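You operate a simulated robot arm through the tools that you are given. There is no shell and no other tool. Be economical: measure what you need, move in short steps, check, and stop when the job is done.

You run a simulated robot arm. Do the job below in one go: nothing can be reset, and whatever is moved stays where it is left.

Task
Fill the tall jar with rice to the 200 ml line and put its lid on.
Fine: pour through the funnel; put packet and funnel back. Set down upright: what you pick out.

It is judged by the outcome, as a careful person would: the job done as asked, and still so three seconds after it is handed in. It fails if anything else is knocked over, pushed out of place, dropped, spilled or broken. Lids that push on must go on centred and level and be pressed home; caps that screw on are set level and turned clockwise until they are tight.

Robot
A 6-joint arm with a two-finger parallel gripper, fixed in place. Base frame: the origin is at the foot of the arm, x ahead of it, y to its left, z up. Readings come in mm, degrees, newtons and seconds.
With the tool pointing down near the work surface it reaches from about 320 to 700 mm from the base axis. Its first joint turns from -166.0 to 166.0 degrees. Payload 4.1 kg.
The tool frame sits at the grasp point between the pads (the TCP): z along the fingers, y along the line on which they close. The tips reach 23 mm beyond it. Largest opening 94 mm; finger width 38, thickness 10; the body of the gripper, 54 by 96 mm, starts 39 mm behind the TCP.
Orientation is told as [roll, pitch, yaw] about the base's x, y, z axes, in that order, counted from this pose: with the fingers straight down and closing along the base's y, the tool's x points along the base's -x, its y along +y and its z along -z.

Tools
- The arm moves only by the tool send_rows. Its argument "plan" is a list of rows, each a list of 7 numbers: the shift along the tool's x, y, z in mm, then the turn, a rotation vector about the tool's x, y, z in degrees, then the closure in counts, from 0 (fully open) to 255 (shut). In form: [[x, y, z, ax, ay, az, fingers], ...]. A call has 1 to 20 rows; each row is the pose to reach, as a shift and turn from the pose commanded when the call began, along the tool's axes at that moment. Rows are played at 5 a second. More than 50 mm and 8.6 degrees between two rows, or a gripper value outside its range, and nothing of the call is played. A pose out of reach is approached as far as the arm can. The call stops where the force on the tool passes 40 N (or 10 N more than at its start, if that is more) or the arm is blocked; 0.2 s more then pass. Each finger travels about 45 mm/s and halts on what it meets, pressing with about 24 N; the grip force reading is that of the motor and also rises with nothing between the fingers. The clock runs only during rows and for 0.2 s after the last one: add rows that repeat a pose to give the fingers time. It gives the time, the measured TCP pose, the force on the tool (base axes), the opening and the grip force at its end, in the units of the frame above (readings bear some noise), with the torque about the TCP (base axes, N m) and any sound that the robot's microphone picked up.
- Cameras (640 x 400 px; columns grow to the right, rows downward): "scene" is fixed at [220.5, -502.4, 1492.1]; the picture's right is [0.98, -0.19, 0.00], its down [-0.08, -0.40, -0.91] and it looks along [0.18, 0.89, -0.41] (base axes); focal length 329 px, centre (320, 200). "wrist" rides on the gripper at [86, 16, -74] in the tool frame; the picture's right is [-0.18, 0.98, 0.00], its down [-0.58, -0.11, -0.81] and it looks along [-0.79, -0.15, 0.59] (tool axes); focal length 243 px, centre (320, 200). There is no depth. A picture from a camera that has moved, and an enlarged one, comes with that camera's place and axes in the base frame and with its lens.
- capture(camera): a new picture of that camera. No time passes.
- raise_lower(by): slides the trunk up (or, below 0, down) by that many mm; the arm rides with it, the base frame stays. It gives what a move gives, with no picture.
- enlarge(camera, box): a new picture of the part [left, top, right, bottom] of that camera's present view, enlarged. No time passes.
- job_done(): hands the job in; it is judged then, once.

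Go step by step. Nothing tells you positions but the pictures and the camera data: compare them with the known pose of the tool, close in by small moves and look again before you grip or let go. The budget is 120 turns and 64 pictures, counting those below and the enlarged ones. Unless the task says otherwise, let go and move clear before handing in.

The tools are called after "Request:" as a command line: name --pt "numbers of a row" for each row, then --argument value for the rest, lists and objects as JSON in quotes. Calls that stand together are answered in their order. send_rows: Moves the arm, as the interface text tells. Its arguments: {"type":"object","properties":{"plan":{"type":"array","items":{"type":"array","items":{"type":"number"}}}},"required":["plan"]} The other tools are called the same way: raise_lower (by) slides the trunk up or down; capture (camera) takes a picture; enlarge (camera, box) takes an enlarged picture of a part of a camera's view; job_done () hands the job in.

At the start:

```text
clock: 0.0
ee_pos: [158.2, 253.3, 1351.3]
orientation: [0.0, 0.0, 0.0]
force: [-0.2, 0.4, 0.2]
moment: [0.02, -0.02, 0.01]
opening: 94.0
finger_force: 0.0
trunk travel left (down, up): [-525.0, 65.0]
```

scene: 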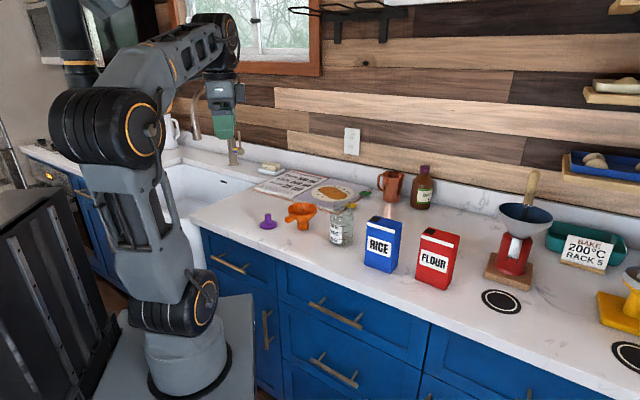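
wrist: 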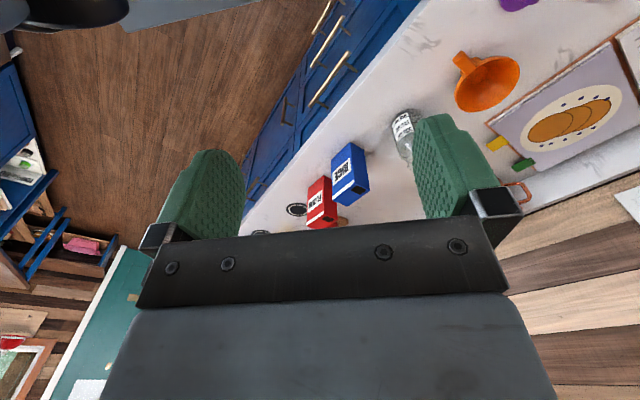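

I see a counter with a jar, orange funnel, purple thing (perhaps the lid), and rice and flour packets. I'll look closer first.

Request:
enlarge --camera "scene" --box '[240, 160, 480, 310]'

Request:
enlarge --camera "scene" --box '[310, 180, 410, 280]'

```text
2.67 times, centred on (360, 235) of scene
camera zoom: at [220.5, -502.4, 1492.1], right [0.98, -0.19, 0.0], down [-0.08, -0.4, -0.91], along [0.18, 0.89, -0.41], focal length 877 px, centre (213, 107)
```

zoom: 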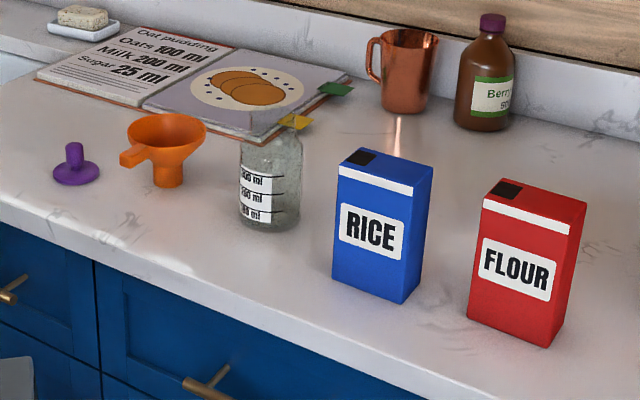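

```text
4.00 times, centred on (360, 230) of scene
camera zoom: at [220.5, -502.4, 1492.1], right [0.98, -0.19, 0.0], down [-0.08, -0.4, -0.91], along [0.18, 0.89, -0.41], focal length 1316 px, centre (160, 80)
```

zoom: 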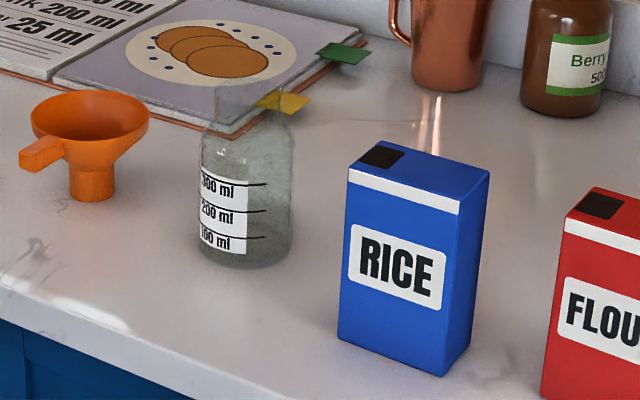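

The work surface looks to be about z≈890, the jar around (480,420) and the rice packet around (590,290). I'll lower the trunk and look from the wrist for better measurements.

Request:
raise_lower --by -200

Request:
capture --camera "wrist"

```text
clock: 2.2
ee_pos: [158.6, 252.2, 1150.9]
orientation: [0.0, 0.0, 0.0]
force: [0.2, -0.6, 0.0]
moment: [-0.01, 0.0, 0.01]
opening: 94.0
finger_force: 0.0
trunk travel left (down, up): [-325.0, 265.0]
```

```text
59 pictures are left
camera wrist: at [70.9, 268.1, 1224.2], right [0.18, 0.98, 0.0], down [0.58, -0.11, 0.81], along [0.79, -0.15, -0.59], focal length 243 px, centre (320, 200)
```

wrist: 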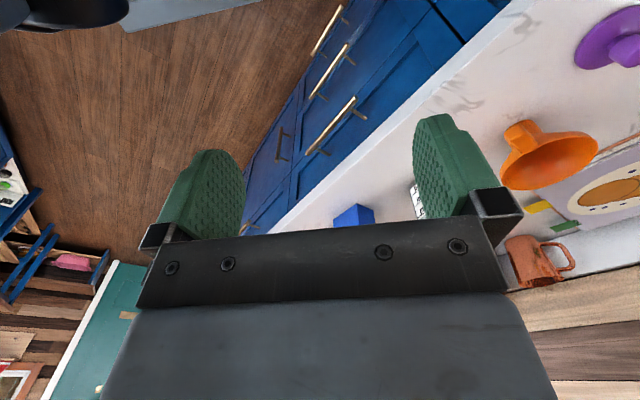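

The gripper hides the objects from here, so I'll go back up and forward for a steeper view.

Request:
raise_lower --by 120

Request:
send_rows --pt "-40 20 0 0 0 0 0" --pt "-80 40 0 0 0 0 0" --pt "-120 60 0 0 0 0 0" --pt "-160 80 0 0 0 0 0" --pt "-160 80 0 0 0 0 0"

Request:
capture --camera "wrist"

```text
clock: 3.7
ee_pos: [157.2, 252.6, 1270.6]
orientation: [0.0, 0.0, 0.0]
force: [-0.5, 0.5, 1.1]
moment: [-0.03, -0.01, 0.03]
opening: 94.2
finger_force: 0.0
trunk travel left (down, up): [-445.0, 145.0]
```

```text
clock: 4.9
ee_pos: [316.2, 330.9, 1273.7]
orientation: [0.0, 0.0, 0.0]
force: [0.3, 0.7, 0.1]
moment: [-0.02, -0.01, -0.01]
opening: 94.0
finger_force: 0.0
trunk travel left (down, up): [-445.0, 145.0]
```

```text
58 pictures are left
camera wrist: at [229.5, 346.4, 1346.4], right [0.18, 0.98, 0.0], down [0.58, -0.11, 0.81], along [0.79, -0.15, -0.59], focal length 243 px, centre (320, 200)
```

wrist: 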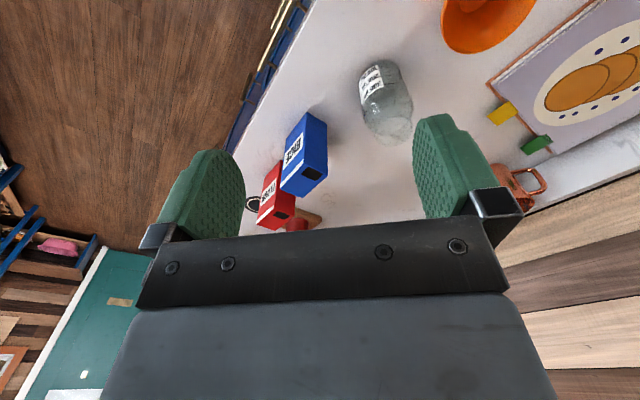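

Request:
enlarge --camera "wrist" --box '[230, 30, 450, 240]'

Request:
enlarge --camera "scene" --box '[355, 200, 475, 300]'

Request:
enlarge --camera "scene" --box '[250, 190, 370, 260]'

```text
1.90 times, centred on (340, 135) of wrist
camera zoom: at [229.5, 346.4, 1346.4], right [0.18, 0.98, 0.0], down [0.58, -0.11, 0.81], along [0.79, -0.15, -0.59], focal length 462 px, centre (282, 324)
```

zoom: 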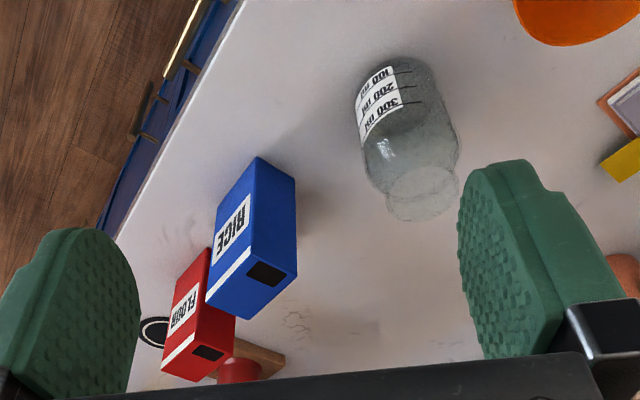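

```text
4.00 times, centred on (415, 250) of scene
camera zoom: at [220.5, -502.4, 1492.1], right [0.98, -0.19, 0.0], down [-0.08, -0.4, -0.91], along [0.18, 0.89, -0.41], focal length 1316 px, centre (-60, 0)
```

zoom: 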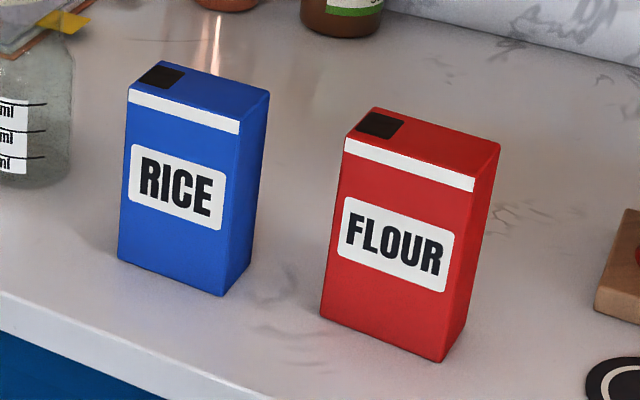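

```text
5.33 times, centred on (310, 225) of scene
camera zoom: at [220.5, -502.4, 1492.1], right [0.98, -0.19, 0.0], down [-0.08, -0.4, -0.91], along [0.18, 0.89, -0.41], focal length 1755 px, centre (373, 67)
```

zoom: 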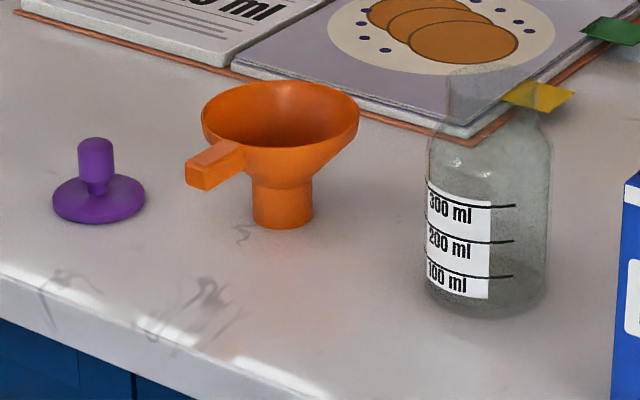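

Triangulation gives a table height of z≈916. The rice packet is 82x54x141 mm, centred near (554,256) and turned 45°, the jar axis is near (470,411), the funnel near (364,538) and the lid near (242,560). I'll look closer at the funnel and lid next.

Request:
send_rows --pt "10 4 0 0 0 -8 0" --pt "20 8 0 0 0 -16 0" --pt "30 12 0 0 0 -24 0" --pt "40 16 0 0 0 -32 0" --pt "50 20 0 0 0 -40 0" --pt "60 24 0 0 0 -48 0" --pt "72 29 0 0 0 -56 0" --pt "72 29 0 0 0 -64 0" --pt "72 29 0 0 0 -64 0"

Request:
capture --camera "wrist"

```text
clock: 6.9
ee_pos: [245.4, 360.6, 1269.8]
orientation: [0.1, 0.1, 64.1]
force: [0.5, 0.0, -0.6]
moment: [0.0, 0.02, -0.01]
opening: 93.9
finger_force: 0.1
trunk travel left (down, up): [-445.0, 145.0]
```

```text
54 pictures are left
camera wrist: at [192.5, 289.5, 1344.0], right [-0.8, 0.6, 0.0], down [0.35, 0.48, 0.81], along [0.48, 0.65, -0.59], focal length 243 px, centre (320, 200)
```

wrist: 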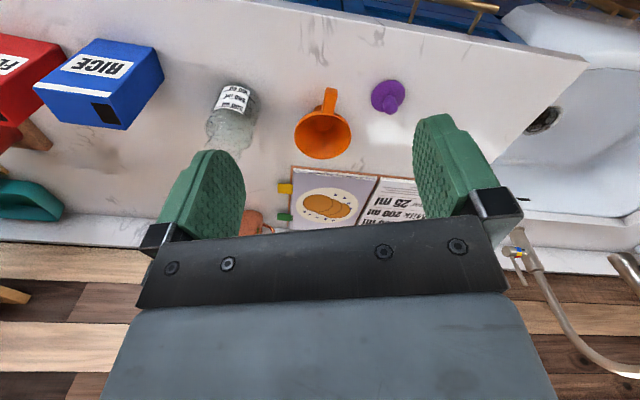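

Request:
enlarge --camera "wrist" --box '[270, 60, 430, 180]'

Request:
enlarge --camera "wrist" --box '[180, 60, 300, 160]'

```text
3.33 times, centred on (350, 120) of wrist
camera zoom: at [192.5, 289.5, 1344.0], right [-0.8, 0.6, 0.0], down [0.35, 0.48, 0.81], along [0.48, 0.65, -0.59], focal length 809 px, centre (220, 467)
```

zoom: 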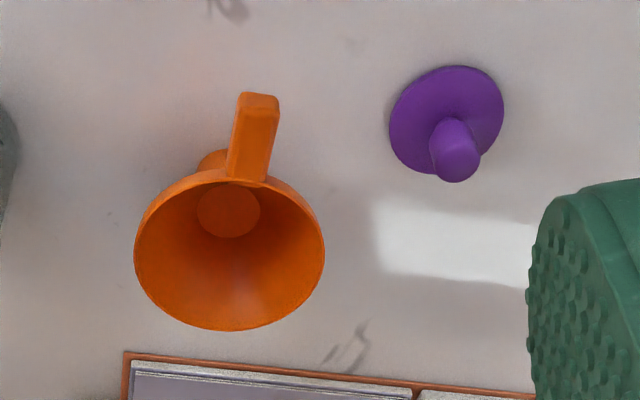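

```text
4.00 times, centred on (240, 110) of wrist
camera zoom: at [192.5, 289.5, 1344.0], right [-0.8, 0.6, 0.0], down [0.35, 0.48, 0.81], along [0.48, 0.65, -0.59], focal length 970 px, centre (640, 560)
```

zoom: 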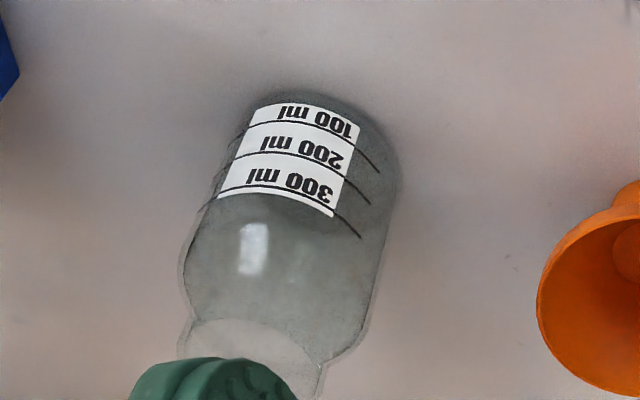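

The funnel's handle points about 225° (toward the robot) and ends near (302,471), with its top at z≈975. I'll hover over it at yaw 45° and lower the trunk.

Request:
send_rows --pt "-40 -2 0 0 0 6 0" --pt "-80 -4 0 0 0 13 0" --pt "-115 -5 0 0 0 19 0" --pt "-137.5 -6.6 0 0 0 19.1 0" --pt "-137.5 -6.6 0 0 0 19.1 0"

Request:
raise_lower --by -200

Request:
capture --camera "wrist"

Request:
enlarge --camera "scene" --box '[240, 140, 400, 260]'

```text
clock: 8.1
ee_pos: [295.3, 453.4, 1238.1]
orientation: [-0.1, 0.0, 44.8]
force: [0.2, -0.4, -0.4]
moment: [0.0, -0.01, -0.03]
opening: 93.9
finger_force: 0.0
out of reach, approached as far as the arm can: row 2, 3, 4, 5
trunk travel left (down, up): [-445.0, 145.0]
```

```text
clock: 10.2
ee_pos: [294.7, 452.7, 1038.5]
orientation: [0.1, -0.1, 45.0]
force: [-0.4, 0.9, -0.5]
moment: [0.01, -0.02, 0.01]
opening: 94.2
finger_force: 0.0
trunk travel left (down, up): [-245.0, 345.0]
```

```text
51 pictures are left
camera wrist: at [221.8, 402.2, 1111.8], right [-0.56, 0.83, 0.0], down [0.49, 0.33, 0.81], along [0.67, 0.45, -0.59], focal length 243 px, centre (320, 200)
```

wrist: 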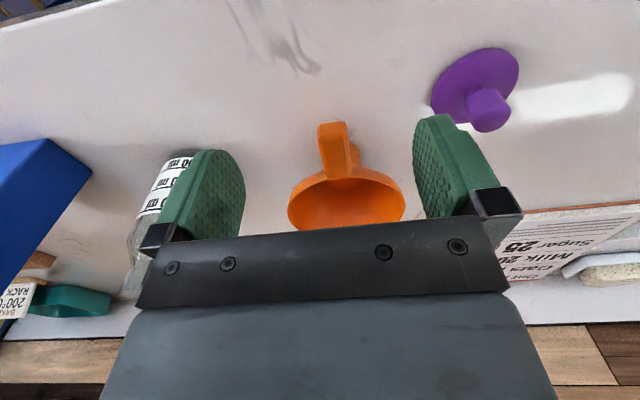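

```text
3.33 times, centred on (320, 200) of scene
camera zoom: at [220.5, -502.4, 1492.1], right [0.98, -0.19, 0.0], down [-0.08, -0.4, -0.91], along [0.18, 0.89, -0.41], focal length 1097 px, centre (320, 200)
```

zoom: 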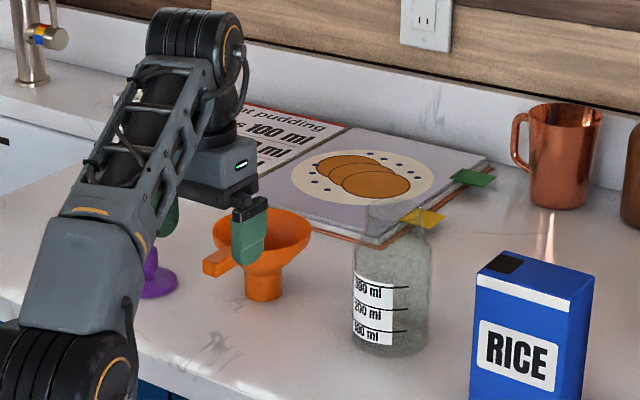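

The rim centre refines to (362,530,983) and the handle direction is confirmed. The arm works better with the trunk higher, so I'll raise the trunk and then lower the arm.

Request:
raise_lower --by 150

Request:
send_rows --pt "0 0 40 0 0 0 0" --pt "0 0 80 0 0 0 0" --pt "0 0 120 0 0 0 0" --pt "0 0 120 0 0 0 0"

```text
clock: 12.0
ee_pos: [294.6, 452.9, 1188.7]
orientation: [-0.1, -0.1, 44.9]
force: [0.7, -0.5, 0.5]
moment: [0.03, -0.01, -0.02]
opening: 94.1
finger_force: 0.2
trunk travel left (down, up): [-395.0, 195.0]
```

```text
clock: 13.0
ee_pos: [295.3, 452.2, 1066.7]
orientation: [0.0, -0.1, 44.9]
force: [-0.1, -0.4, 0.5]
moment: [0.0, 0.0, 0.01]
opening: 93.9
finger_force: 0.0
trunk travel left (down, up): [-395.0, 195.0]
```

Positioning over the handle and descending with the fingers open.

Request:
send_rows --pt "-28 6.6 20 0 0 0 0" --pt "-28 6.6 60 0 0 0 0" --pt "-28 6.6 98 0 0 0 0" --pt "-28 6.6 98 0 0 0 0"

Request:
capture --camera "wrist"

Request:
enlarge --camera "scene" --box '[260, 170, 360, 250]'

```text
clock: 14.0
ee_pos: [309.8, 476.3, 969.2]
orientation: [0.0, -0.2, 44.9]
force: [1.6, 0.2, -0.4]
moment: [0.01, 0.02, 0.04]
opening: 94.0
finger_force: 0.0
trunk travel left (down, up): [-395.0, 195.0]
```

```text
49 pictures are left
camera wrist: at [236.8, 426.3, 1042.3], right [-0.56, 0.83, 0.0], down [0.49, 0.33, 0.81], along [0.67, 0.46, -0.59], focal length 243 px, centre (320, 200)
```

wrist: 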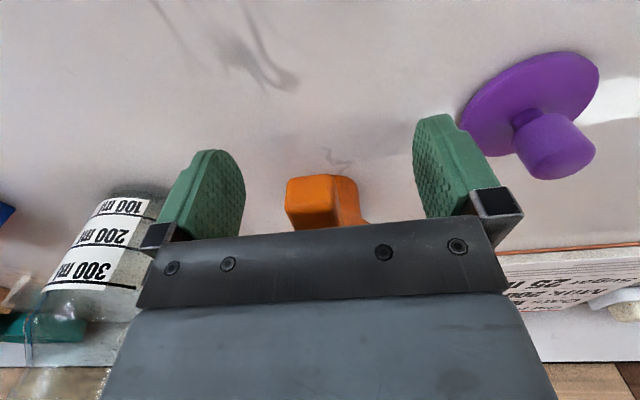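

```text
5.00 times, centred on (310, 210) of scene
camera zoom: at [220.5, -502.4, 1492.1], right [0.98, -0.19, 0.0], down [-0.08, -0.4, -0.91], along [0.18, 0.89, -0.41], focal length 1645 px, centre (370, 150)
```

zoom: 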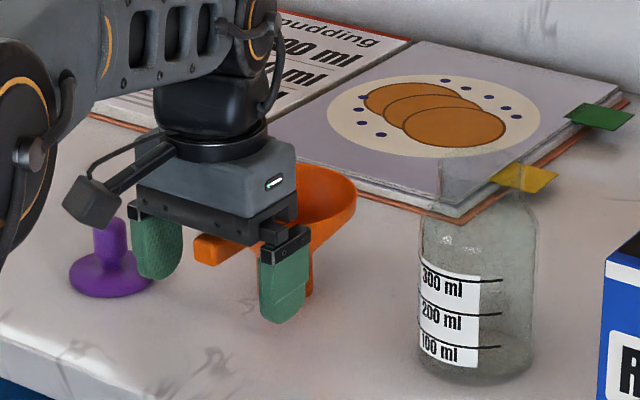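

The handle sits between the fingers. Closing now.

Request:
send_rows --pt "0 0 0 0 0 0 120" --pt "0 0 0 0 0 0 180" --pt "0 0 0 0 0 0 230" --pt "0 0 0 0 0 0 255" --pt "0 0 0 0 0 0 255" --pt "0 0 0 0 0 0 255"

Request:
send_rows --pt "0 0 -30 0 0 0 255" --pt "0 0 -70 0 0 0 255" --pt "0 0 -110 0 0 0 255" --pt "0 0 -150 0 0 0 255" --pt "0 0 -150 0 0 0 255"

Request:
enlarge --camera "scene" --box '[260, 130, 380, 250]'

Request:
capture --camera "wrist"

```text
clock: 15.4
ee_pos: [309.9, 476.5, 969.8]
orientation: [0.0, -0.1, 44.9]
force: [-0.3, -0.3, -0.6]
moment: [0.03, 0.01, 0.03]
opening: 19.4
finger_force: 23.5
trunk travel left (down, up): [-395.0, 195.0]
```

```text
clock: 16.6
ee_pos: [309.9, 478.1, 1121.1]
orientation: [0.0, -0.1, 44.9]
force: [0.0, 0.6, -0.9]
moment: [0.0, 0.01, 0.01]
opening: 19.3
finger_force: 24.1
trunk travel left (down, up): [-395.0, 195.0]
```

```text
3.33 times, centred on (320, 190) of scene
camera zoom: at [220.5, -502.4, 1492.1], right [0.98, -0.19, 0.0], down [-0.08, -0.4, -0.91], along [0.18, 0.89, -0.41], focal length 1097 px, centre (320, 233)
```

zoom: 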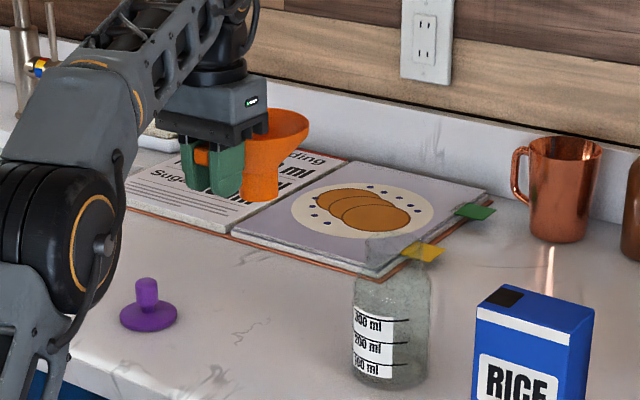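

```text
46 pictures are left
camera wrist: at [236.8, 428.0, 1194.2], right [-0.56, 0.83, 0.0], down [0.49, 0.33, 0.81], along [0.67, 0.45, -0.59], focal length 243 px, centre (320, 200)
```

wrist: 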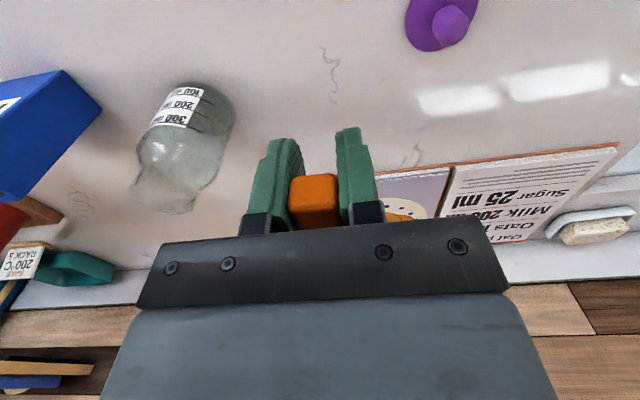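

The funnel is held level. I'll refine the jar mouth position from this view.

Request:
enlarge --camera "wrist" --box '[110, 70, 250, 230]'

Request:
enlarge --camera "scene" --box '[315, 185, 375, 255]'

```text
2.50 times, centred on (180, 150) of wrist
camera zoom: at [236.8, 428.0, 1194.2], right [-0.56, 0.83, 0.0], down [0.49, 0.33, 0.81], along [0.67, 0.45, -0.59], focal length 606 px, centre (670, 325)
```

zoom: 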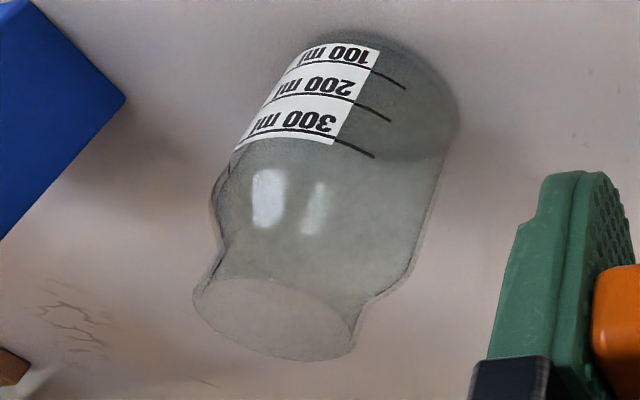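

```text
5.71 times, centred on (345, 220) of scene
camera zoom: at [220.5, -502.4, 1492.1], right [0.98, -0.19, 0.0], down [-0.08, -0.4, -0.91], along [0.18, 0.89, -0.41], focal length 1880 px, centre (177, 86)
```

zoom: 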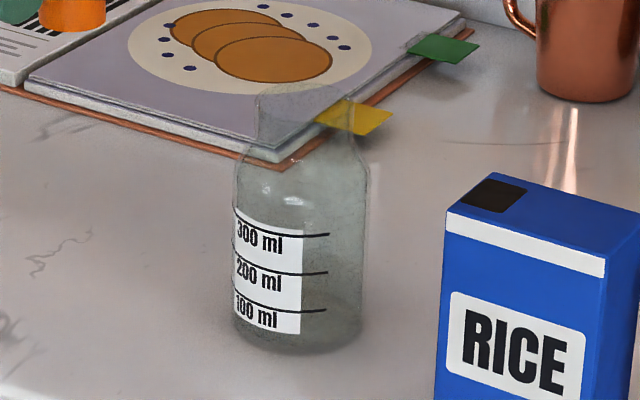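

The jar mouth is at (471,410,1058), consistent across views. I'll carry the funnel to hover just above it.

Request:
send_rows --pt "0 0 -18 0 0 0 255" --pt "2 -40 -18 0 0 0 255" --pt "4 -80 -18 0 0 0 255" --pt "6 -120 -18 0 0 0 255" --pt "8.8 -162.5 -18 0 0 0 255" --pt "8.8 -162.5 -18 0 0 0 255" --pt "8.8 -162.5 -18 0 0 0 255"

Request:
enlarge --camera "scene" --box '[300, 150, 390, 260]'

Request:
capture --camera "wrist"

```text
clock: 18.2
ee_pos: [419.2, 355.6, 1139.5]
orientation: [0.0, -0.1, 44.9]
force: [-0.1, 0.0, -1.1]
moment: [-0.06, 0.06, 0.0]
opening: 19.3
finger_force: 23.7
trunk travel left (down, up): [-395.0, 195.0]
```

```text
3.64 times, centred on (345, 205) of scene
camera zoom: at [220.5, -502.4, 1492.1], right [0.98, -0.19, 0.0], down [-0.08, -0.4, -0.91], along [0.18, 0.89, -0.41], focal length 1196 px, centre (229, 182)
```

zoom: 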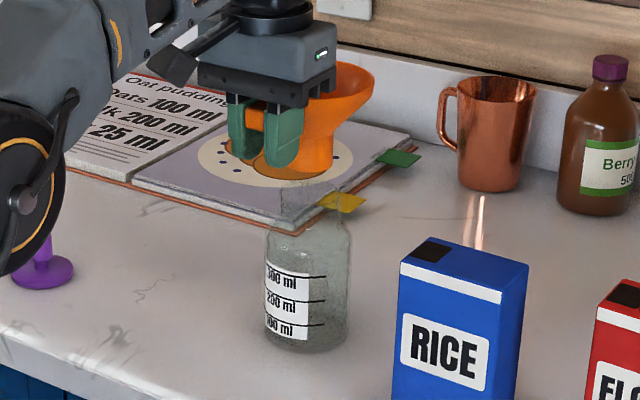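

```text
42 pictures are left
camera wrist: at [345.4, 305.1, 1213.3], right [-0.56, 0.83, 0.0], down [0.49, 0.33, 0.81], along [0.67, 0.45, -0.59], focal length 243 px, centre (320, 200)
```

wrist: 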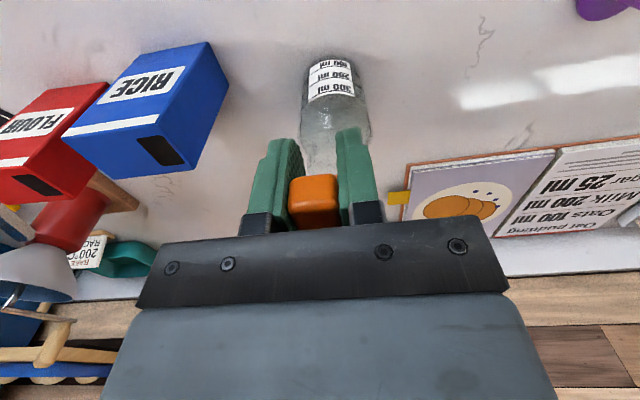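

Request:
enlarge --camera "scene" --box '[320, 160, 368, 220]'

```text
6.67 times, centred on (344, 190) of scene
camera zoom: at [220.5, -502.4, 1492.1], right [0.98, -0.19, 0.0], down [-0.08, -0.4, -0.91], along [0.18, 0.89, -0.41], focal length 2194 px, centre (160, 267)
```

zoom: 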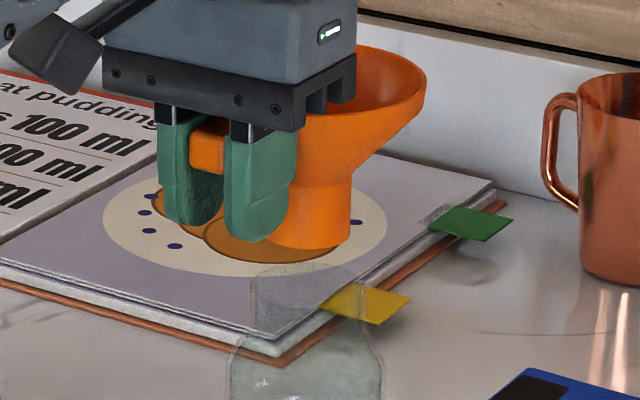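

The spout looks about 2 mm to the right of the jar axis. I'll correct for that and descend gently.

Request:
send_rows --pt "0 2.1 0 0 0 0 255" --pt "0 2.1 10 0 0 0 255" --pt "0 2.1 18 0 0 0 255" --pt "0 2.1 23 0 0 0 255" --pt "0 2.1 26 0 0 0 255" --pt "0 2.1 26 0 0 0 255"

Request:
enlarge --camera "scene" --box '[320, 170, 368, 230]'

```text
clock: 19.6
ee_pos: [417.9, 358.2, 1114.1]
orientation: [0.0, -0.2, 44.9]
force: [0.4, -0.7, 0.0]
moment: [-0.03, 0.04, 0.02]
opening: 19.5
finger_force: 23.8
trunk travel left (down, up): [-395.0, 195.0]
```

```text
6.67 times, centred on (344, 200) of scene
camera zoom: at [220.5, -502.4, 1492.1], right [0.98, -0.19, 0.0], down [-0.08, -0.4, -0.91], along [0.18, 0.89, -0.41], focal length 2194 px, centre (160, 200)
```

zoom: 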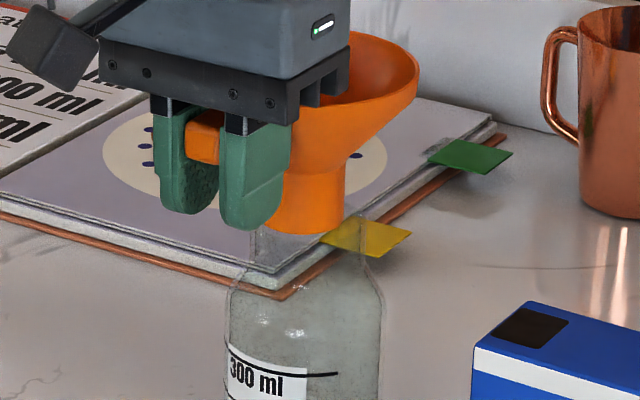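

Well aligned. Lowering slowly into the mouth.

Request:
send_rows --pt "0 0 3 0 0 0 255" --pt "0 0 6 0 0 0 255" --pt "0 0 9 0 0 0 255" --pt "0 0 12 0 0 0 255" --pt "0 0 12 0 0 0 255"

Request:
enlarge --camera "scene" --box '[320, 170, 368, 230]'

```text
clock: 20.8
ee_pos: [418.0, 357.4, 1097.7]
orientation: [0.0, 0.2, 44.9]
force: [0.6, 0.7, -1.6]
moment: [-0.04, 0.03, 0.02]
opening: 19.4
finger_force: 24.1
trunk travel left (down, up): [-395.0, 195.0]
```

```text
6.67 times, centred on (344, 200) of scene
camera zoom: at [220.5, -502.4, 1492.1], right [0.98, -0.19, 0.0], down [-0.08, -0.4, -0.91], along [0.18, 0.89, -0.41], focal length 2194 px, centre (160, 200)
```

zoom: 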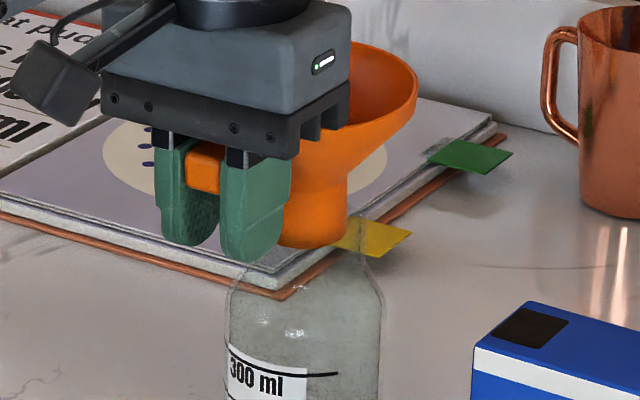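

The funnel caught on the jar lip and tilted in the grip. I'll back up and re-examine.

Request:
send_rows --pt "0 0 -8 0 0 0 255" --pt "0 0 -16 0 0 0 255" --pt "0 0 -30 0 0 0 255" --pt "0 0 -30 0 0 0 255"

Request:
enlarge --camera "scene" --box '[310, 150, 380, 260]'

```text
clock: 21.8
ee_pos: [418.3, 357.7, 1130.4]
orientation: [0.0, -0.1, 44.8]
force: [0.1, 0.3, 0.0]
moment: [-0.03, 0.01, 0.04]
opening: 19.2
finger_force: 24.0
trunk travel left (down, up): [-395.0, 195.0]
```

```text
3.64 times, centred on (345, 205) of scene
camera zoom: at [220.5, -502.4, 1492.1], right [0.98, -0.19, 0.0], down [-0.08, -0.4, -0.91], along [0.18, 0.89, -0.41], focal length 1196 px, centre (229, 182)
```

zoom: 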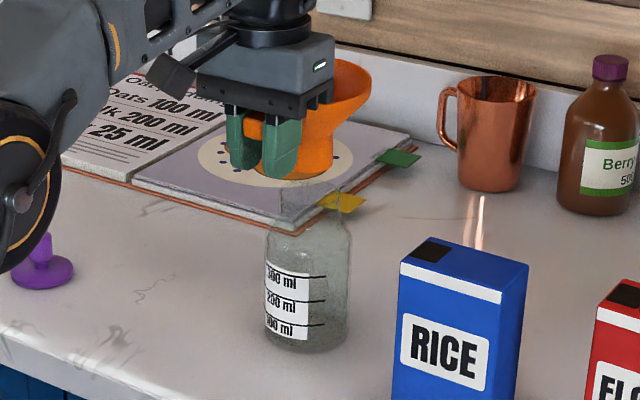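

Request:
enlarge --camera "scene" --box '[322, 170, 362, 215]'

Request:
enlarge --camera "wrist" --box '[270, 50, 400, 230]'

```text
8.89 times, centred on (342, 192) of scene
camera zoom: at [220.5, -502.4, 1492.1], right [0.98, -0.19, 0.0], down [-0.08, -0.4, -0.91], along [0.18, 0.89, -0.41], focal length 2925 px, centre (124, 267)
```

zoom: 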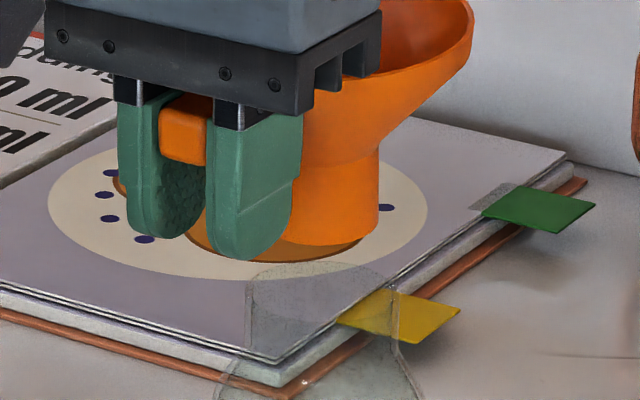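

```text
2.22 times, centred on (335, 140) of wrist
camera zoom: at [344.5, 306.3, 1203.8], right [-0.56, 0.83, 0.0], down [0.49, 0.33, 0.81], along [0.67, 0.45, -0.59], focal length 539 px, centre (287, 333)
```

zoom: 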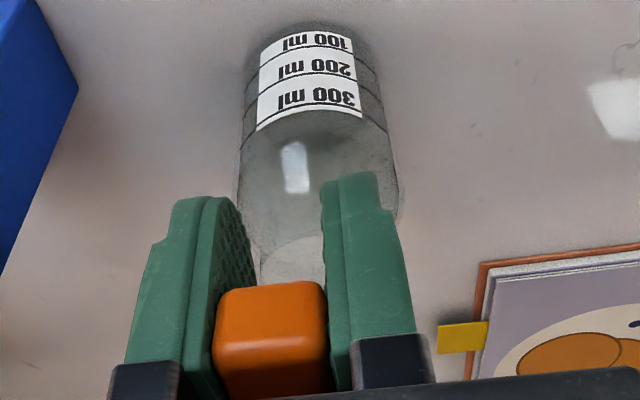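

I had misread the spout's left edge, which is partly hidden by the finger. The funnel was about 2.5 mm too far left when it touched, and it has now tilted about 8° in the grip. I'll compensate for both and check.

Request:
send_rows --pt "0 0 0 0 4 0 255" --pt "-0.9 -1.5 0 0 8 0 255" --pt "-0.9 -1.5 0 0 8 0 255" --pt "-0.9 -1.5 0 0 8 0 255"

Request:
enlarge --camera "scene" --box '[320, 160, 368, 220]'

```text
clock: 22.8
ee_pos: [417.9, 355.5, 1130.6]
orientation: [0.1, 7.9, 44.9]
force: [0.4, 0.1, 0.3]
moment: [-0.02, 0.01, 0.01]
opening: 19.1
finger_force: 23.6
trunk travel left (down, up): [-395.0, 195.0]
```

```text
6.67 times, centred on (344, 190) of scene
camera zoom: at [220.5, -502.4, 1492.1], right [0.98, -0.19, 0.0], down [-0.08, -0.4, -0.91], along [0.18, 0.89, -0.41], focal length 2194 px, centre (160, 267)
```

zoom: 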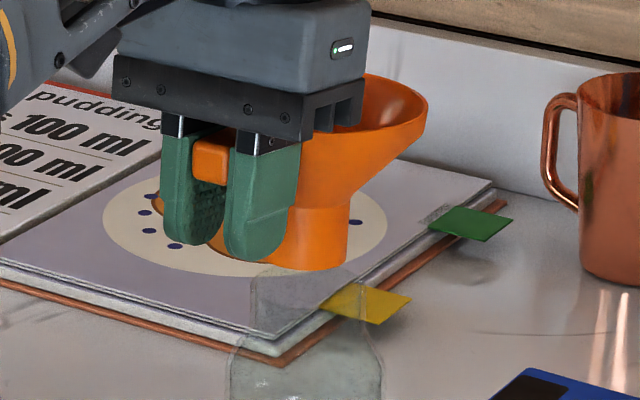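

Request:
enlarge --camera "scene" --box '[325, 165, 357, 205]'

```text
10.00 times, centred on (341, 185) of scene
camera zoom: at [220.5, -502.4, 1492.1], right [0.98, -0.19, 0.0], down [-0.08, -0.4, -0.91], along [0.18, 0.89, -0.41], focal length 3290 px, centre (110, 350)
```

zoom: 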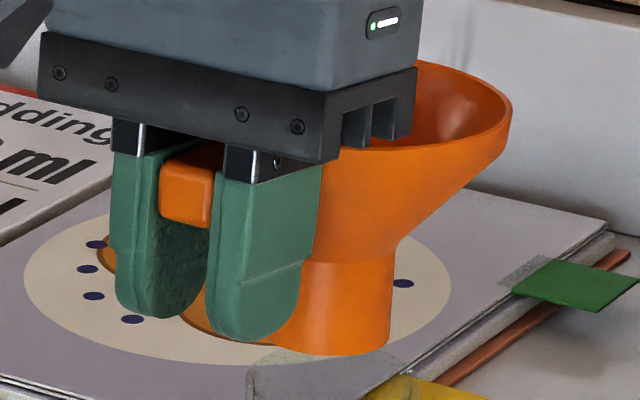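

The columns say I still need about 1.5 mm right and slightly deeper. I'll apply that and lower about 22 mm.

Request:
send_rows --pt "-2.3 -0.2 -0.3 0 0 0 255" --pt "-3.4 -0.2 7.6 0 0 0 255" --pt "-4.2 -0.2 13.5 0 0 0 255" --pt "-4.7 -0.2 17 0 0 0 255" --pt "-5.4 -0.2 21.5 0 0 0 255" --pt "-5.4 -0.2 21.5 0 0 0 255"

Request:
enlarge --camera "scene" --box '[320, 165, 360, 215]'

```text
clock: 24.2
ee_pos: [420.5, 357.3, 1110.0]
orientation: [0.0, 7.6, 45.0]
force: [0.3, 1.9, 9.5]
moment: [0.37, -0.57, 0.1]
opening: 19.2
finger_force: 24.3
trunk travel left (down, up): [-395.0, 195.0]
```

```text
8.00 times, centred on (340, 190) of scene
camera zoom: at [220.5, -502.4, 1492.1], right [0.98, -0.19, 0.0], down [-0.08, -0.4, -0.91], along [0.18, 0.89, -0.41], focal length 2632 px, centre (160, 280)
```

zoom: 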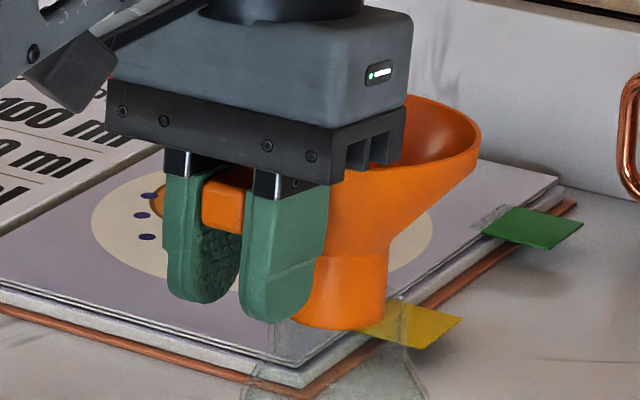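

Contact again, and the torque places it on the right-near side of the spout. I'll lift slightly, shift +y and try again using force feedback.

Request:
send_rows --pt "0.6 0 -4 0 0 0 255" --pt "-1.2 1.8 -4.2 0 0 0 255" --pt "-1.5 1.8 -2.2 0 0 0 255" --pt "-1.7 1.8 -0.2 0 0 0 255" --pt "-1.9 1.8 1.2 0 0 0 255" --pt "-1.9 1.8 1.2 0 0 0 255"

```text
clock: 25.6
ee_pos: [419.8, 359.5, 1107.0]
orientation: [0.0, 7.8, 44.9]
force: [0.2, -0.7, -0.7]
moment: [-0.03, 0.02, 0.01]
opening: 19.0
finger_force: 24.2
trunk travel left (down, up): [-395.0, 195.0]
```

It cleared the lip with no force. I'll continue down in stages.

Request:
send_rows --pt "-0.4 0 3 0 0 0 255" --pt "-0.8 0 6 0 0 0 255" --pt "-1.25 0 9 0 0 0 255" --pt "-1.25 0 9 0 0 0 255"

```text
clock: 26.6
ee_pos: [420.7, 360.9, 1096.4]
orientation: [0.1, 7.9, 44.9]
force: [0.6, 0.3, -0.3]
moment: [-0.04, 0.04, -0.02]
opening: 19.2
finger_force: 23.9
trunk travel left (down, up): [-395.0, 195.0]
```

Request:
send_rows --pt "-0.4 0 3 0 0 0 255" --pt "-0.8 0 6 0 0 0 255" --pt "-1.1 0 8 0 0 0 255" --pt "-1.1 0 8 0 0 0 255"

Request:
enlarge --camera "scene" --box '[315, 165, 375, 245]'

```text
clock: 27.6
ee_pos: [420.1, 362.6, 1089.6]
orientation: [0.0, 7.9, 45.0]
force: [-0.4, 0.4, -0.6]
moment: [0.03, 0.0, -0.03]
opening: 19.2
finger_force: 24.0
trunk travel left (down, up): [-395.0, 195.0]
```

```text
5.00 times, centred on (345, 205) of scene
camera zoom: at [220.5, -502.4, 1492.1], right [0.98, -0.19, 0.0], down [-0.08, -0.4, -0.91], along [0.18, 0.89, -0.41], focal length 1645 px, centre (195, 175)
```

zoom: 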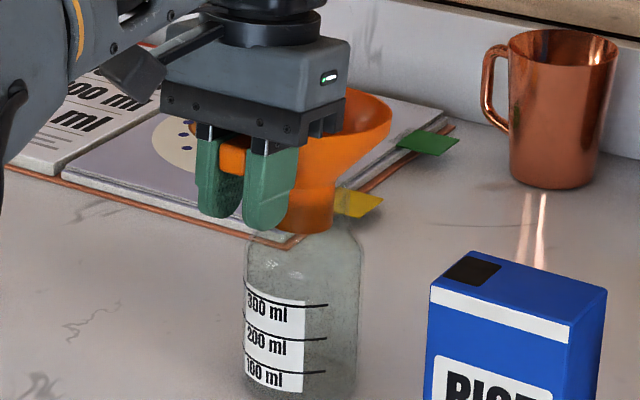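

The spout is in the mouth. A bit more until the cone seats.

Request:
send_rows --pt "-0.3 0 2 0 0 0 255" --pt "-0.6 0 4 0 0 0 255" --pt "-0.85 0 6 0 0 0 255" --pt "-0.85 0 6 0 0 0 255"

```text
clock: 28.6
ee_pos: [422.1, 360.8, 1084.3]
orientation: [0.0, 7.9, 44.8]
force: [-0.6, -0.3, 0.1]
moment: [0.01, 0.04, -0.01]
opening: 19.2
finger_force: 23.6
trunk travel left (down, up): [-395.0, 195.0]
```

Request:
send_rows --pt "-0.3 0 2 0 0 0 255" --pt "-0.6 0 4 0 0 0 255" --pt "-0.85 0 6 0 0 0 255" --pt "-0.85 0 6 0 0 0 255"

```text
clock: 29.6
ee_pos: [421.5, 360.3, 1077.3]
orientation: [0.1, 7.9, 44.8]
force: [1.2, -1.1, 1.4]
moment: [0.14, -0.1, -0.02]
opening: 19.2
finger_force: 23.4
trunk travel left (down, up): [-395.0, 195.0]
```

Request:
send_rows --pt "-0.15 0 1 0 0 0 255" --pt "-0.3 0 2 0 0 0 255" --pt "-0.3 0 2 0 0 0 255"

Request:
enlarge --camera "scene" --box '[315, 165, 375, 245]'

```text
clock: 30.4
ee_pos: [420.2, 359.3, 1076.8]
orientation: [0.0, 7.8, 44.9]
force: [3.2, 0.2, 9.9]
moment: [0.48, -0.49, -0.06]
opening: 19.2
finger_force: 24.0
trunk travel left (down, up): [-395.0, 195.0]
```

```text
5.00 times, centred on (345, 205) of scene
camera zoom: at [220.5, -502.4, 1492.1], right [0.98, -0.19, 0.0], down [-0.08, -0.4, -0.91], along [0.18, 0.89, -0.41], focal length 1645 px, centre (195, 175)
```

zoom: 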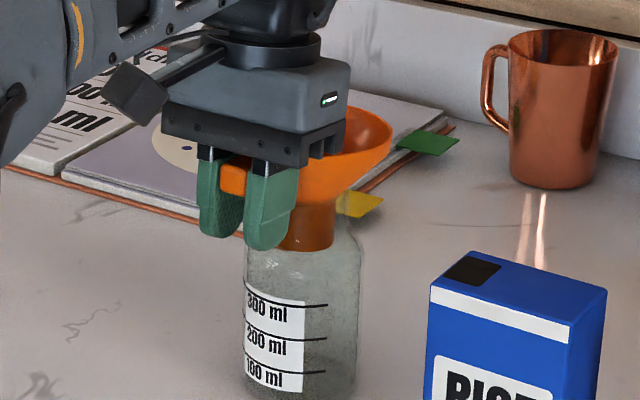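

Seated: the 10 N reaction passes through the funnel centre. Releasing and rising straight up.

Request:
send_rows --pt "0.15 0 -1 0 0 0 255" --pt "0.15 0 -1 0 0 0 200" --pt "0.15 0 -1 0 0 0 140" --pt "0.15 0 -1 0 0 0 60" --pt "0.15 0 -1 0 0 0 0" --pt "0.15 0 -1 0 0 0 0" --pt "4 0 -30 0 0 0 0" --pt "9 0 -65 0 0 0 0" --pt "14 0 -100 0 0 0 0" --pt "19 0 -135 0 0 0 0" --pt "19 0 -135 0 0 0 0"

Request:
enlarge --camera "scene" --box '[315, 160, 375, 240]'

```text
clock: 32.8
ee_pos: [400.6, 338.9, 1172.6]
orientation: [0.0, 7.8, 44.9]
force: [-0.4, 0.3, -0.8]
moment: [-0.04, -0.01, -0.03]
opening: 94.0
finger_force: 0.1
out of reach, approached as far as the arm can: row 9, 10, 11
trunk travel left (down, up): [-395.0, 195.0]
```

```text
5.00 times, centred on (345, 200) of scene
camera zoom: at [220.5, -502.4, 1492.1], right [0.98, -0.19, 0.0], down [-0.08, -0.4, -0.91], along [0.18, 0.89, -0.41], focal length 1645 px, centre (195, 200)
```

zoom: 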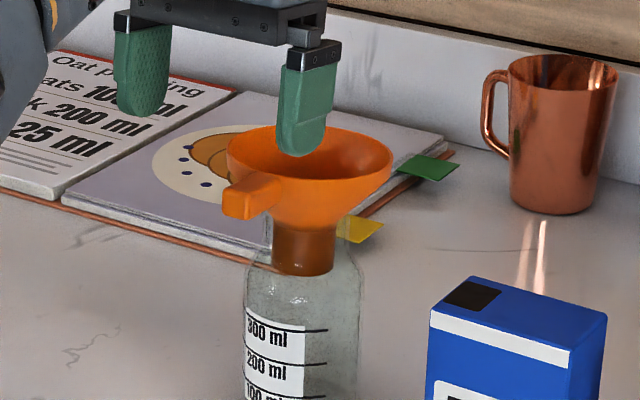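

The funnel sits level in the jar with its rim near (473,411,1088). Next is the rice packet. I'll grip it with the tool tilted 45°, coming from the flour side and over the flour's top. First I'll raise the trunk and straighten the tool.

Request:
raise_lower --by 150

Request:
send_rows --pt "0 0 0 0 -7.8 0 0" --pt "30 0 0 0 -7.8 0 0" --pt "30 0 0 0 -7.8 0 0"

```text
clock: 34.5
ee_pos: [401.8, 338.8, 1321.8]
orientation: [0.0, 7.8, 44.9]
force: [0.2, -0.5, -1.1]
moment: [0.0, -0.02, 0.0]
opening: 94.2
finger_force: 0.1
trunk travel left (down, up): [-545.0, 45.0]
```

```text
clock: 35.3
ee_pos: [379.0, 319.3, 1326.0]
orientation: [0.0, 0.0, 44.8]
force: [-0.9, 0.5, -0.1]
moment: [-0.03, 0.0, -0.01]
opening: 93.7
finger_force: 0.1
trunk travel left (down, up): [-545.0, 45.0]
```

Request:
send_rows --pt "3 -19 9 0 0 8.1 0" --pt "6 -37 17 0 0 16.2 0" --pt "9 -56 26 0 0 24.4 0" --pt "12 -75 35 0 0 32.5 0" --pt "15 -93 44 0 0 40.6 0" --pt "18 -112 52 0 0 48.7 0" --pt "21 -131 61 0 0 56.8 0" --pt "24 -149 70 0 0 65 0" --pt "27 -168 78 0 0 73 0" --pt "30 -187 87 0 0 81.2 0" --pt "33.2 -205.2 96 0 0 89.3 0" --pt "33.2 -205.2 96 0 0 89.3 0"

Request:
send_rows --pt "0 0 0 0 7.5 0 0" --pt "0 0 0 0 15 0 0" --pt "0 0 0 0 22.5 0 0" --pt "0 0 0 0 30 0 0" --pt "0 0 0 0 37.5 0 0" --pt "0 0 0 0 45 0 0" --pt "0 0 0 0 45 0 0"

```text
clock: 37.9
ee_pos: [501.9, 148.4, 1230.6]
orientation: [0.1, 0.0, -44.5]
force: [-0.5, 0.7, 0.4]
moment: [0.0, -0.01, -0.03]
opening: 94.3
finger_force: 0.0
trunk travel left (down, up): [-545.0, 45.0]
```

```text
clock: 39.5
ee_pos: [500.4, 148.8, 1229.9]
orientation: [0.0, 45.1, -44.5]
force: [-0.5, -0.6, 0.2]
moment: [-0.01, 0.0, -0.04]
opening: 93.9
finger_force: 0.0
trunk travel left (down, up): [-545.0, 45.0]
```

Request:
send_rows --pt "-25 23 8 0 0 0 0" --pt "-50 46 16 0 0 0 0" --pt "-75 70 24 0 0 0 0" --pt "-100 93 32 0 0 0 0" --pt "-122.4 114.2 40.2 0 0 0 0" --pt "-122.4 114.2 40.2 0 0 0 0"

Request:
capture --camera "wrist"

Request:
enlarge --camera "scene" --box '[340, 130, 500, 300]'

```text
clock: 40.9
ee_pos: [603.7, 187.4, 1109.8]
orientation: [0.1, 45.1, -44.4]
force: [-0.1, 0.0, 0.9]
moment: [0.01, 0.02, -0.01]
opening: 94.0
finger_force: 0.0
out of reach, approached as far as the arm can: row 4, 5, 6
trunk travel left (down, up): [-545.0, 45.0]
```

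```text
29 pictures are left
camera wrist: at [608.0, 203.9, 1222.9], right [0.78, 0.61, -0.13], down [0.62, -0.77, 0.16], along [0.0, -0.2, -0.98], focal length 243 px, centre (320, 200)
```

wrist: 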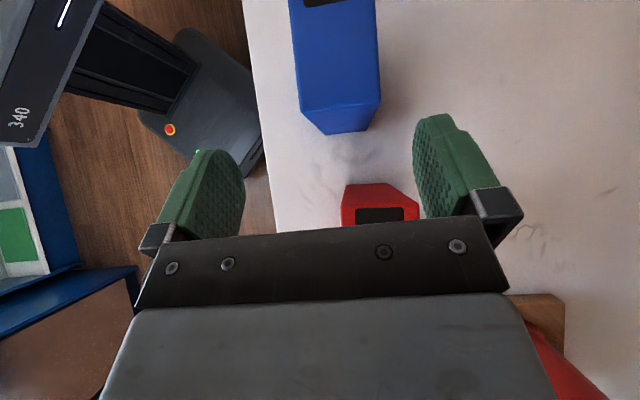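

```text
2.35 times, centred on (420, 215) of scene
camera zoom: at [220.5, -502.4, 1492.1], right [0.98, -0.19, 0.0], down [-0.08, -0.4, -0.91], along [0.18, 0.89, -0.41], focal length 774 px, centre (85, 165)
```

zoom: 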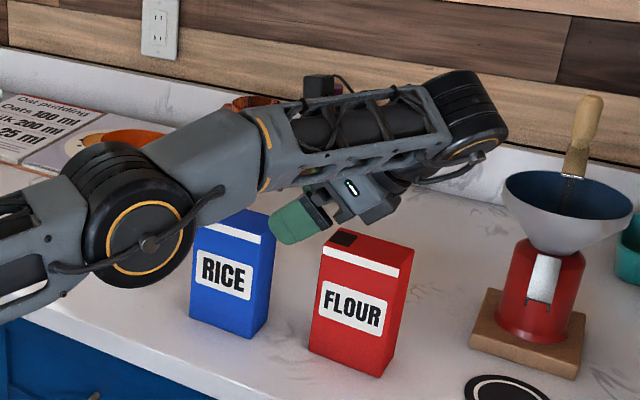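

The packet is lined up, about 13 mm off laterally. I'll correct that and advance along the tool axis most of the way.

Request:
send_rows --pt "-3 13.1 10 0 0 0 0" --pt "-6.7 13.1 35 0 0 0 0" --pt "-6.7 13.1 60 0 0 0 0" --pt "-6.7 13.1 75 0 0 0 0" --pt "-6.7 13.1 75 0 0 0 0"

Request:
enlarge --camera "scene" --box '[350, 170, 470, 300]'

Request:
capture --camera "wrist"

```text
clock: 42.0
ee_pos: [578.2, 229.2, 1064.2]
orientation: [1.7, 44.5, -42.9]
force: [-0.2, -0.1, 21.4]
moment: [-0.98, -1.01, -0.06]
opening: 94.1
finger_force: 0.0
out of reach, approached as far as the arm can: row 1
trunk travel left (down, up): [-545.0, 45.0]
stopped in row 5: the force on the tool passed its limit at 43 N (the readings are from after the stop); the commanded pose is now the measured one
```

```text
3.08 times, centred on (410, 235) of scene
camera zoom: at [220.5, -502.4, 1492.1], right [0.98, -0.19, 0.0], down [-0.08, -0.4, -0.91], along [0.18, 0.89, -0.41], focal length 1012 px, centre (43, 92)
```

zoom: 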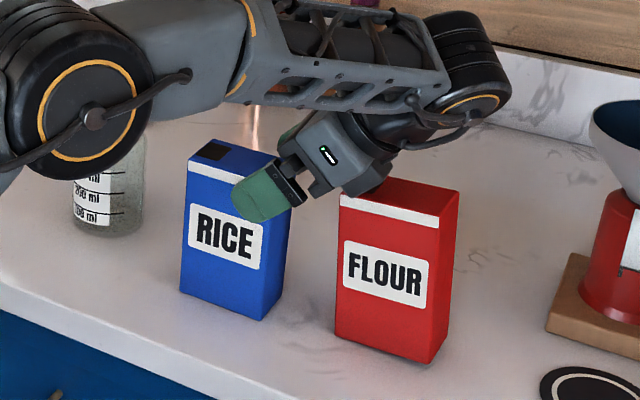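

```text
26 pictures are left
camera wrist: at [581.2, 245.9, 1177.0], right [0.78, 0.61, -0.11], down [0.62, -0.77, 0.16], along [0.02, -0.2, -0.98], focal length 243 px, centre (320, 200)
```

wrist: 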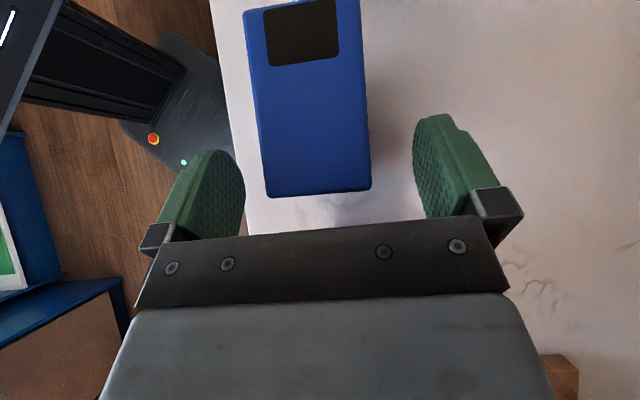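

The gripper body touched the flour's top edge before reaching depth, though nothing shifted. A better plan is to grip the narrow sides from the front with the tool horizontal, so pouring is a plain wrist roll. I'll back off and rise.

Request:
send_rows --pt "0 0 -20 0 0 0 0" --pt "0 0 -45 0 0 0 0" --pt "0 0 -62 0 0 0 0" --pt "30 -25 -76 0 0 0 0" --pt "60 -50 -90 0 0 0 0" --pt "90 -75 -104 0 0 0 0" --pt "115 -98 -116 0 0 0 0" --pt "115 -98 -116 0 0 0 0"

Request:
capture --camera "scene"

```text
clock: 43.8
ee_pos: [510.2, 160.7, 1222.5]
orientation: [1.2, 44.7, -43.5]
force: [0.7, 0.2, -0.8]
moment: [0.01, -0.02, 0.0]
opening: 94.1
finger_force: 0.1
out of reach, approached as far as the arm can: row 3
trunk travel left (down, up): [-545.0, 45.0]
```

```text
25 pictures are left
```

scene: 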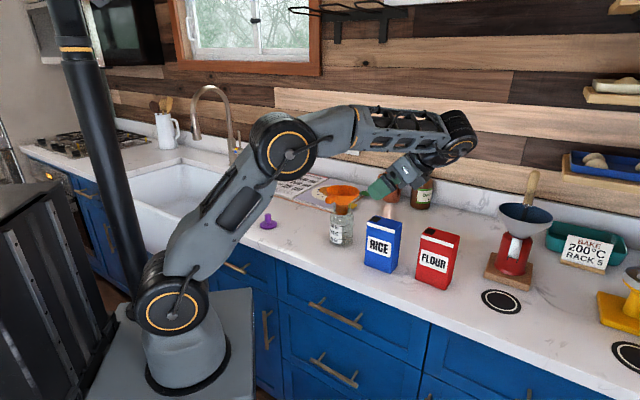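

Everything still stands. Now I'll straighten the tool and move toward the robot side of the packet.

Request:
send_rows --pt "0 0 0 0 -7.5 0 0" --pt "0 0 0 0 -15 0 0" --pt "0 0 0 0 -22.5 0 0" --pt "0 0 0 0 -30 0 0" --pt "0 0 0 0 -37.5 0 0" --pt "0 0 0 0 -44.7 0 0" --pt "0 0 0 0 -44.7 0 0"

```text
clock: 45.4
ee_pos: [507.5, 160.2, 1222.9]
orientation: [0.9, -0.1, -44.3]
force: [-0.2, 0.0, -1.0]
moment: [0.02, -0.01, -0.01]
opening: 94.1
finger_force: 0.0
trunk travel left (down, up): [-545.0, 45.0]
```

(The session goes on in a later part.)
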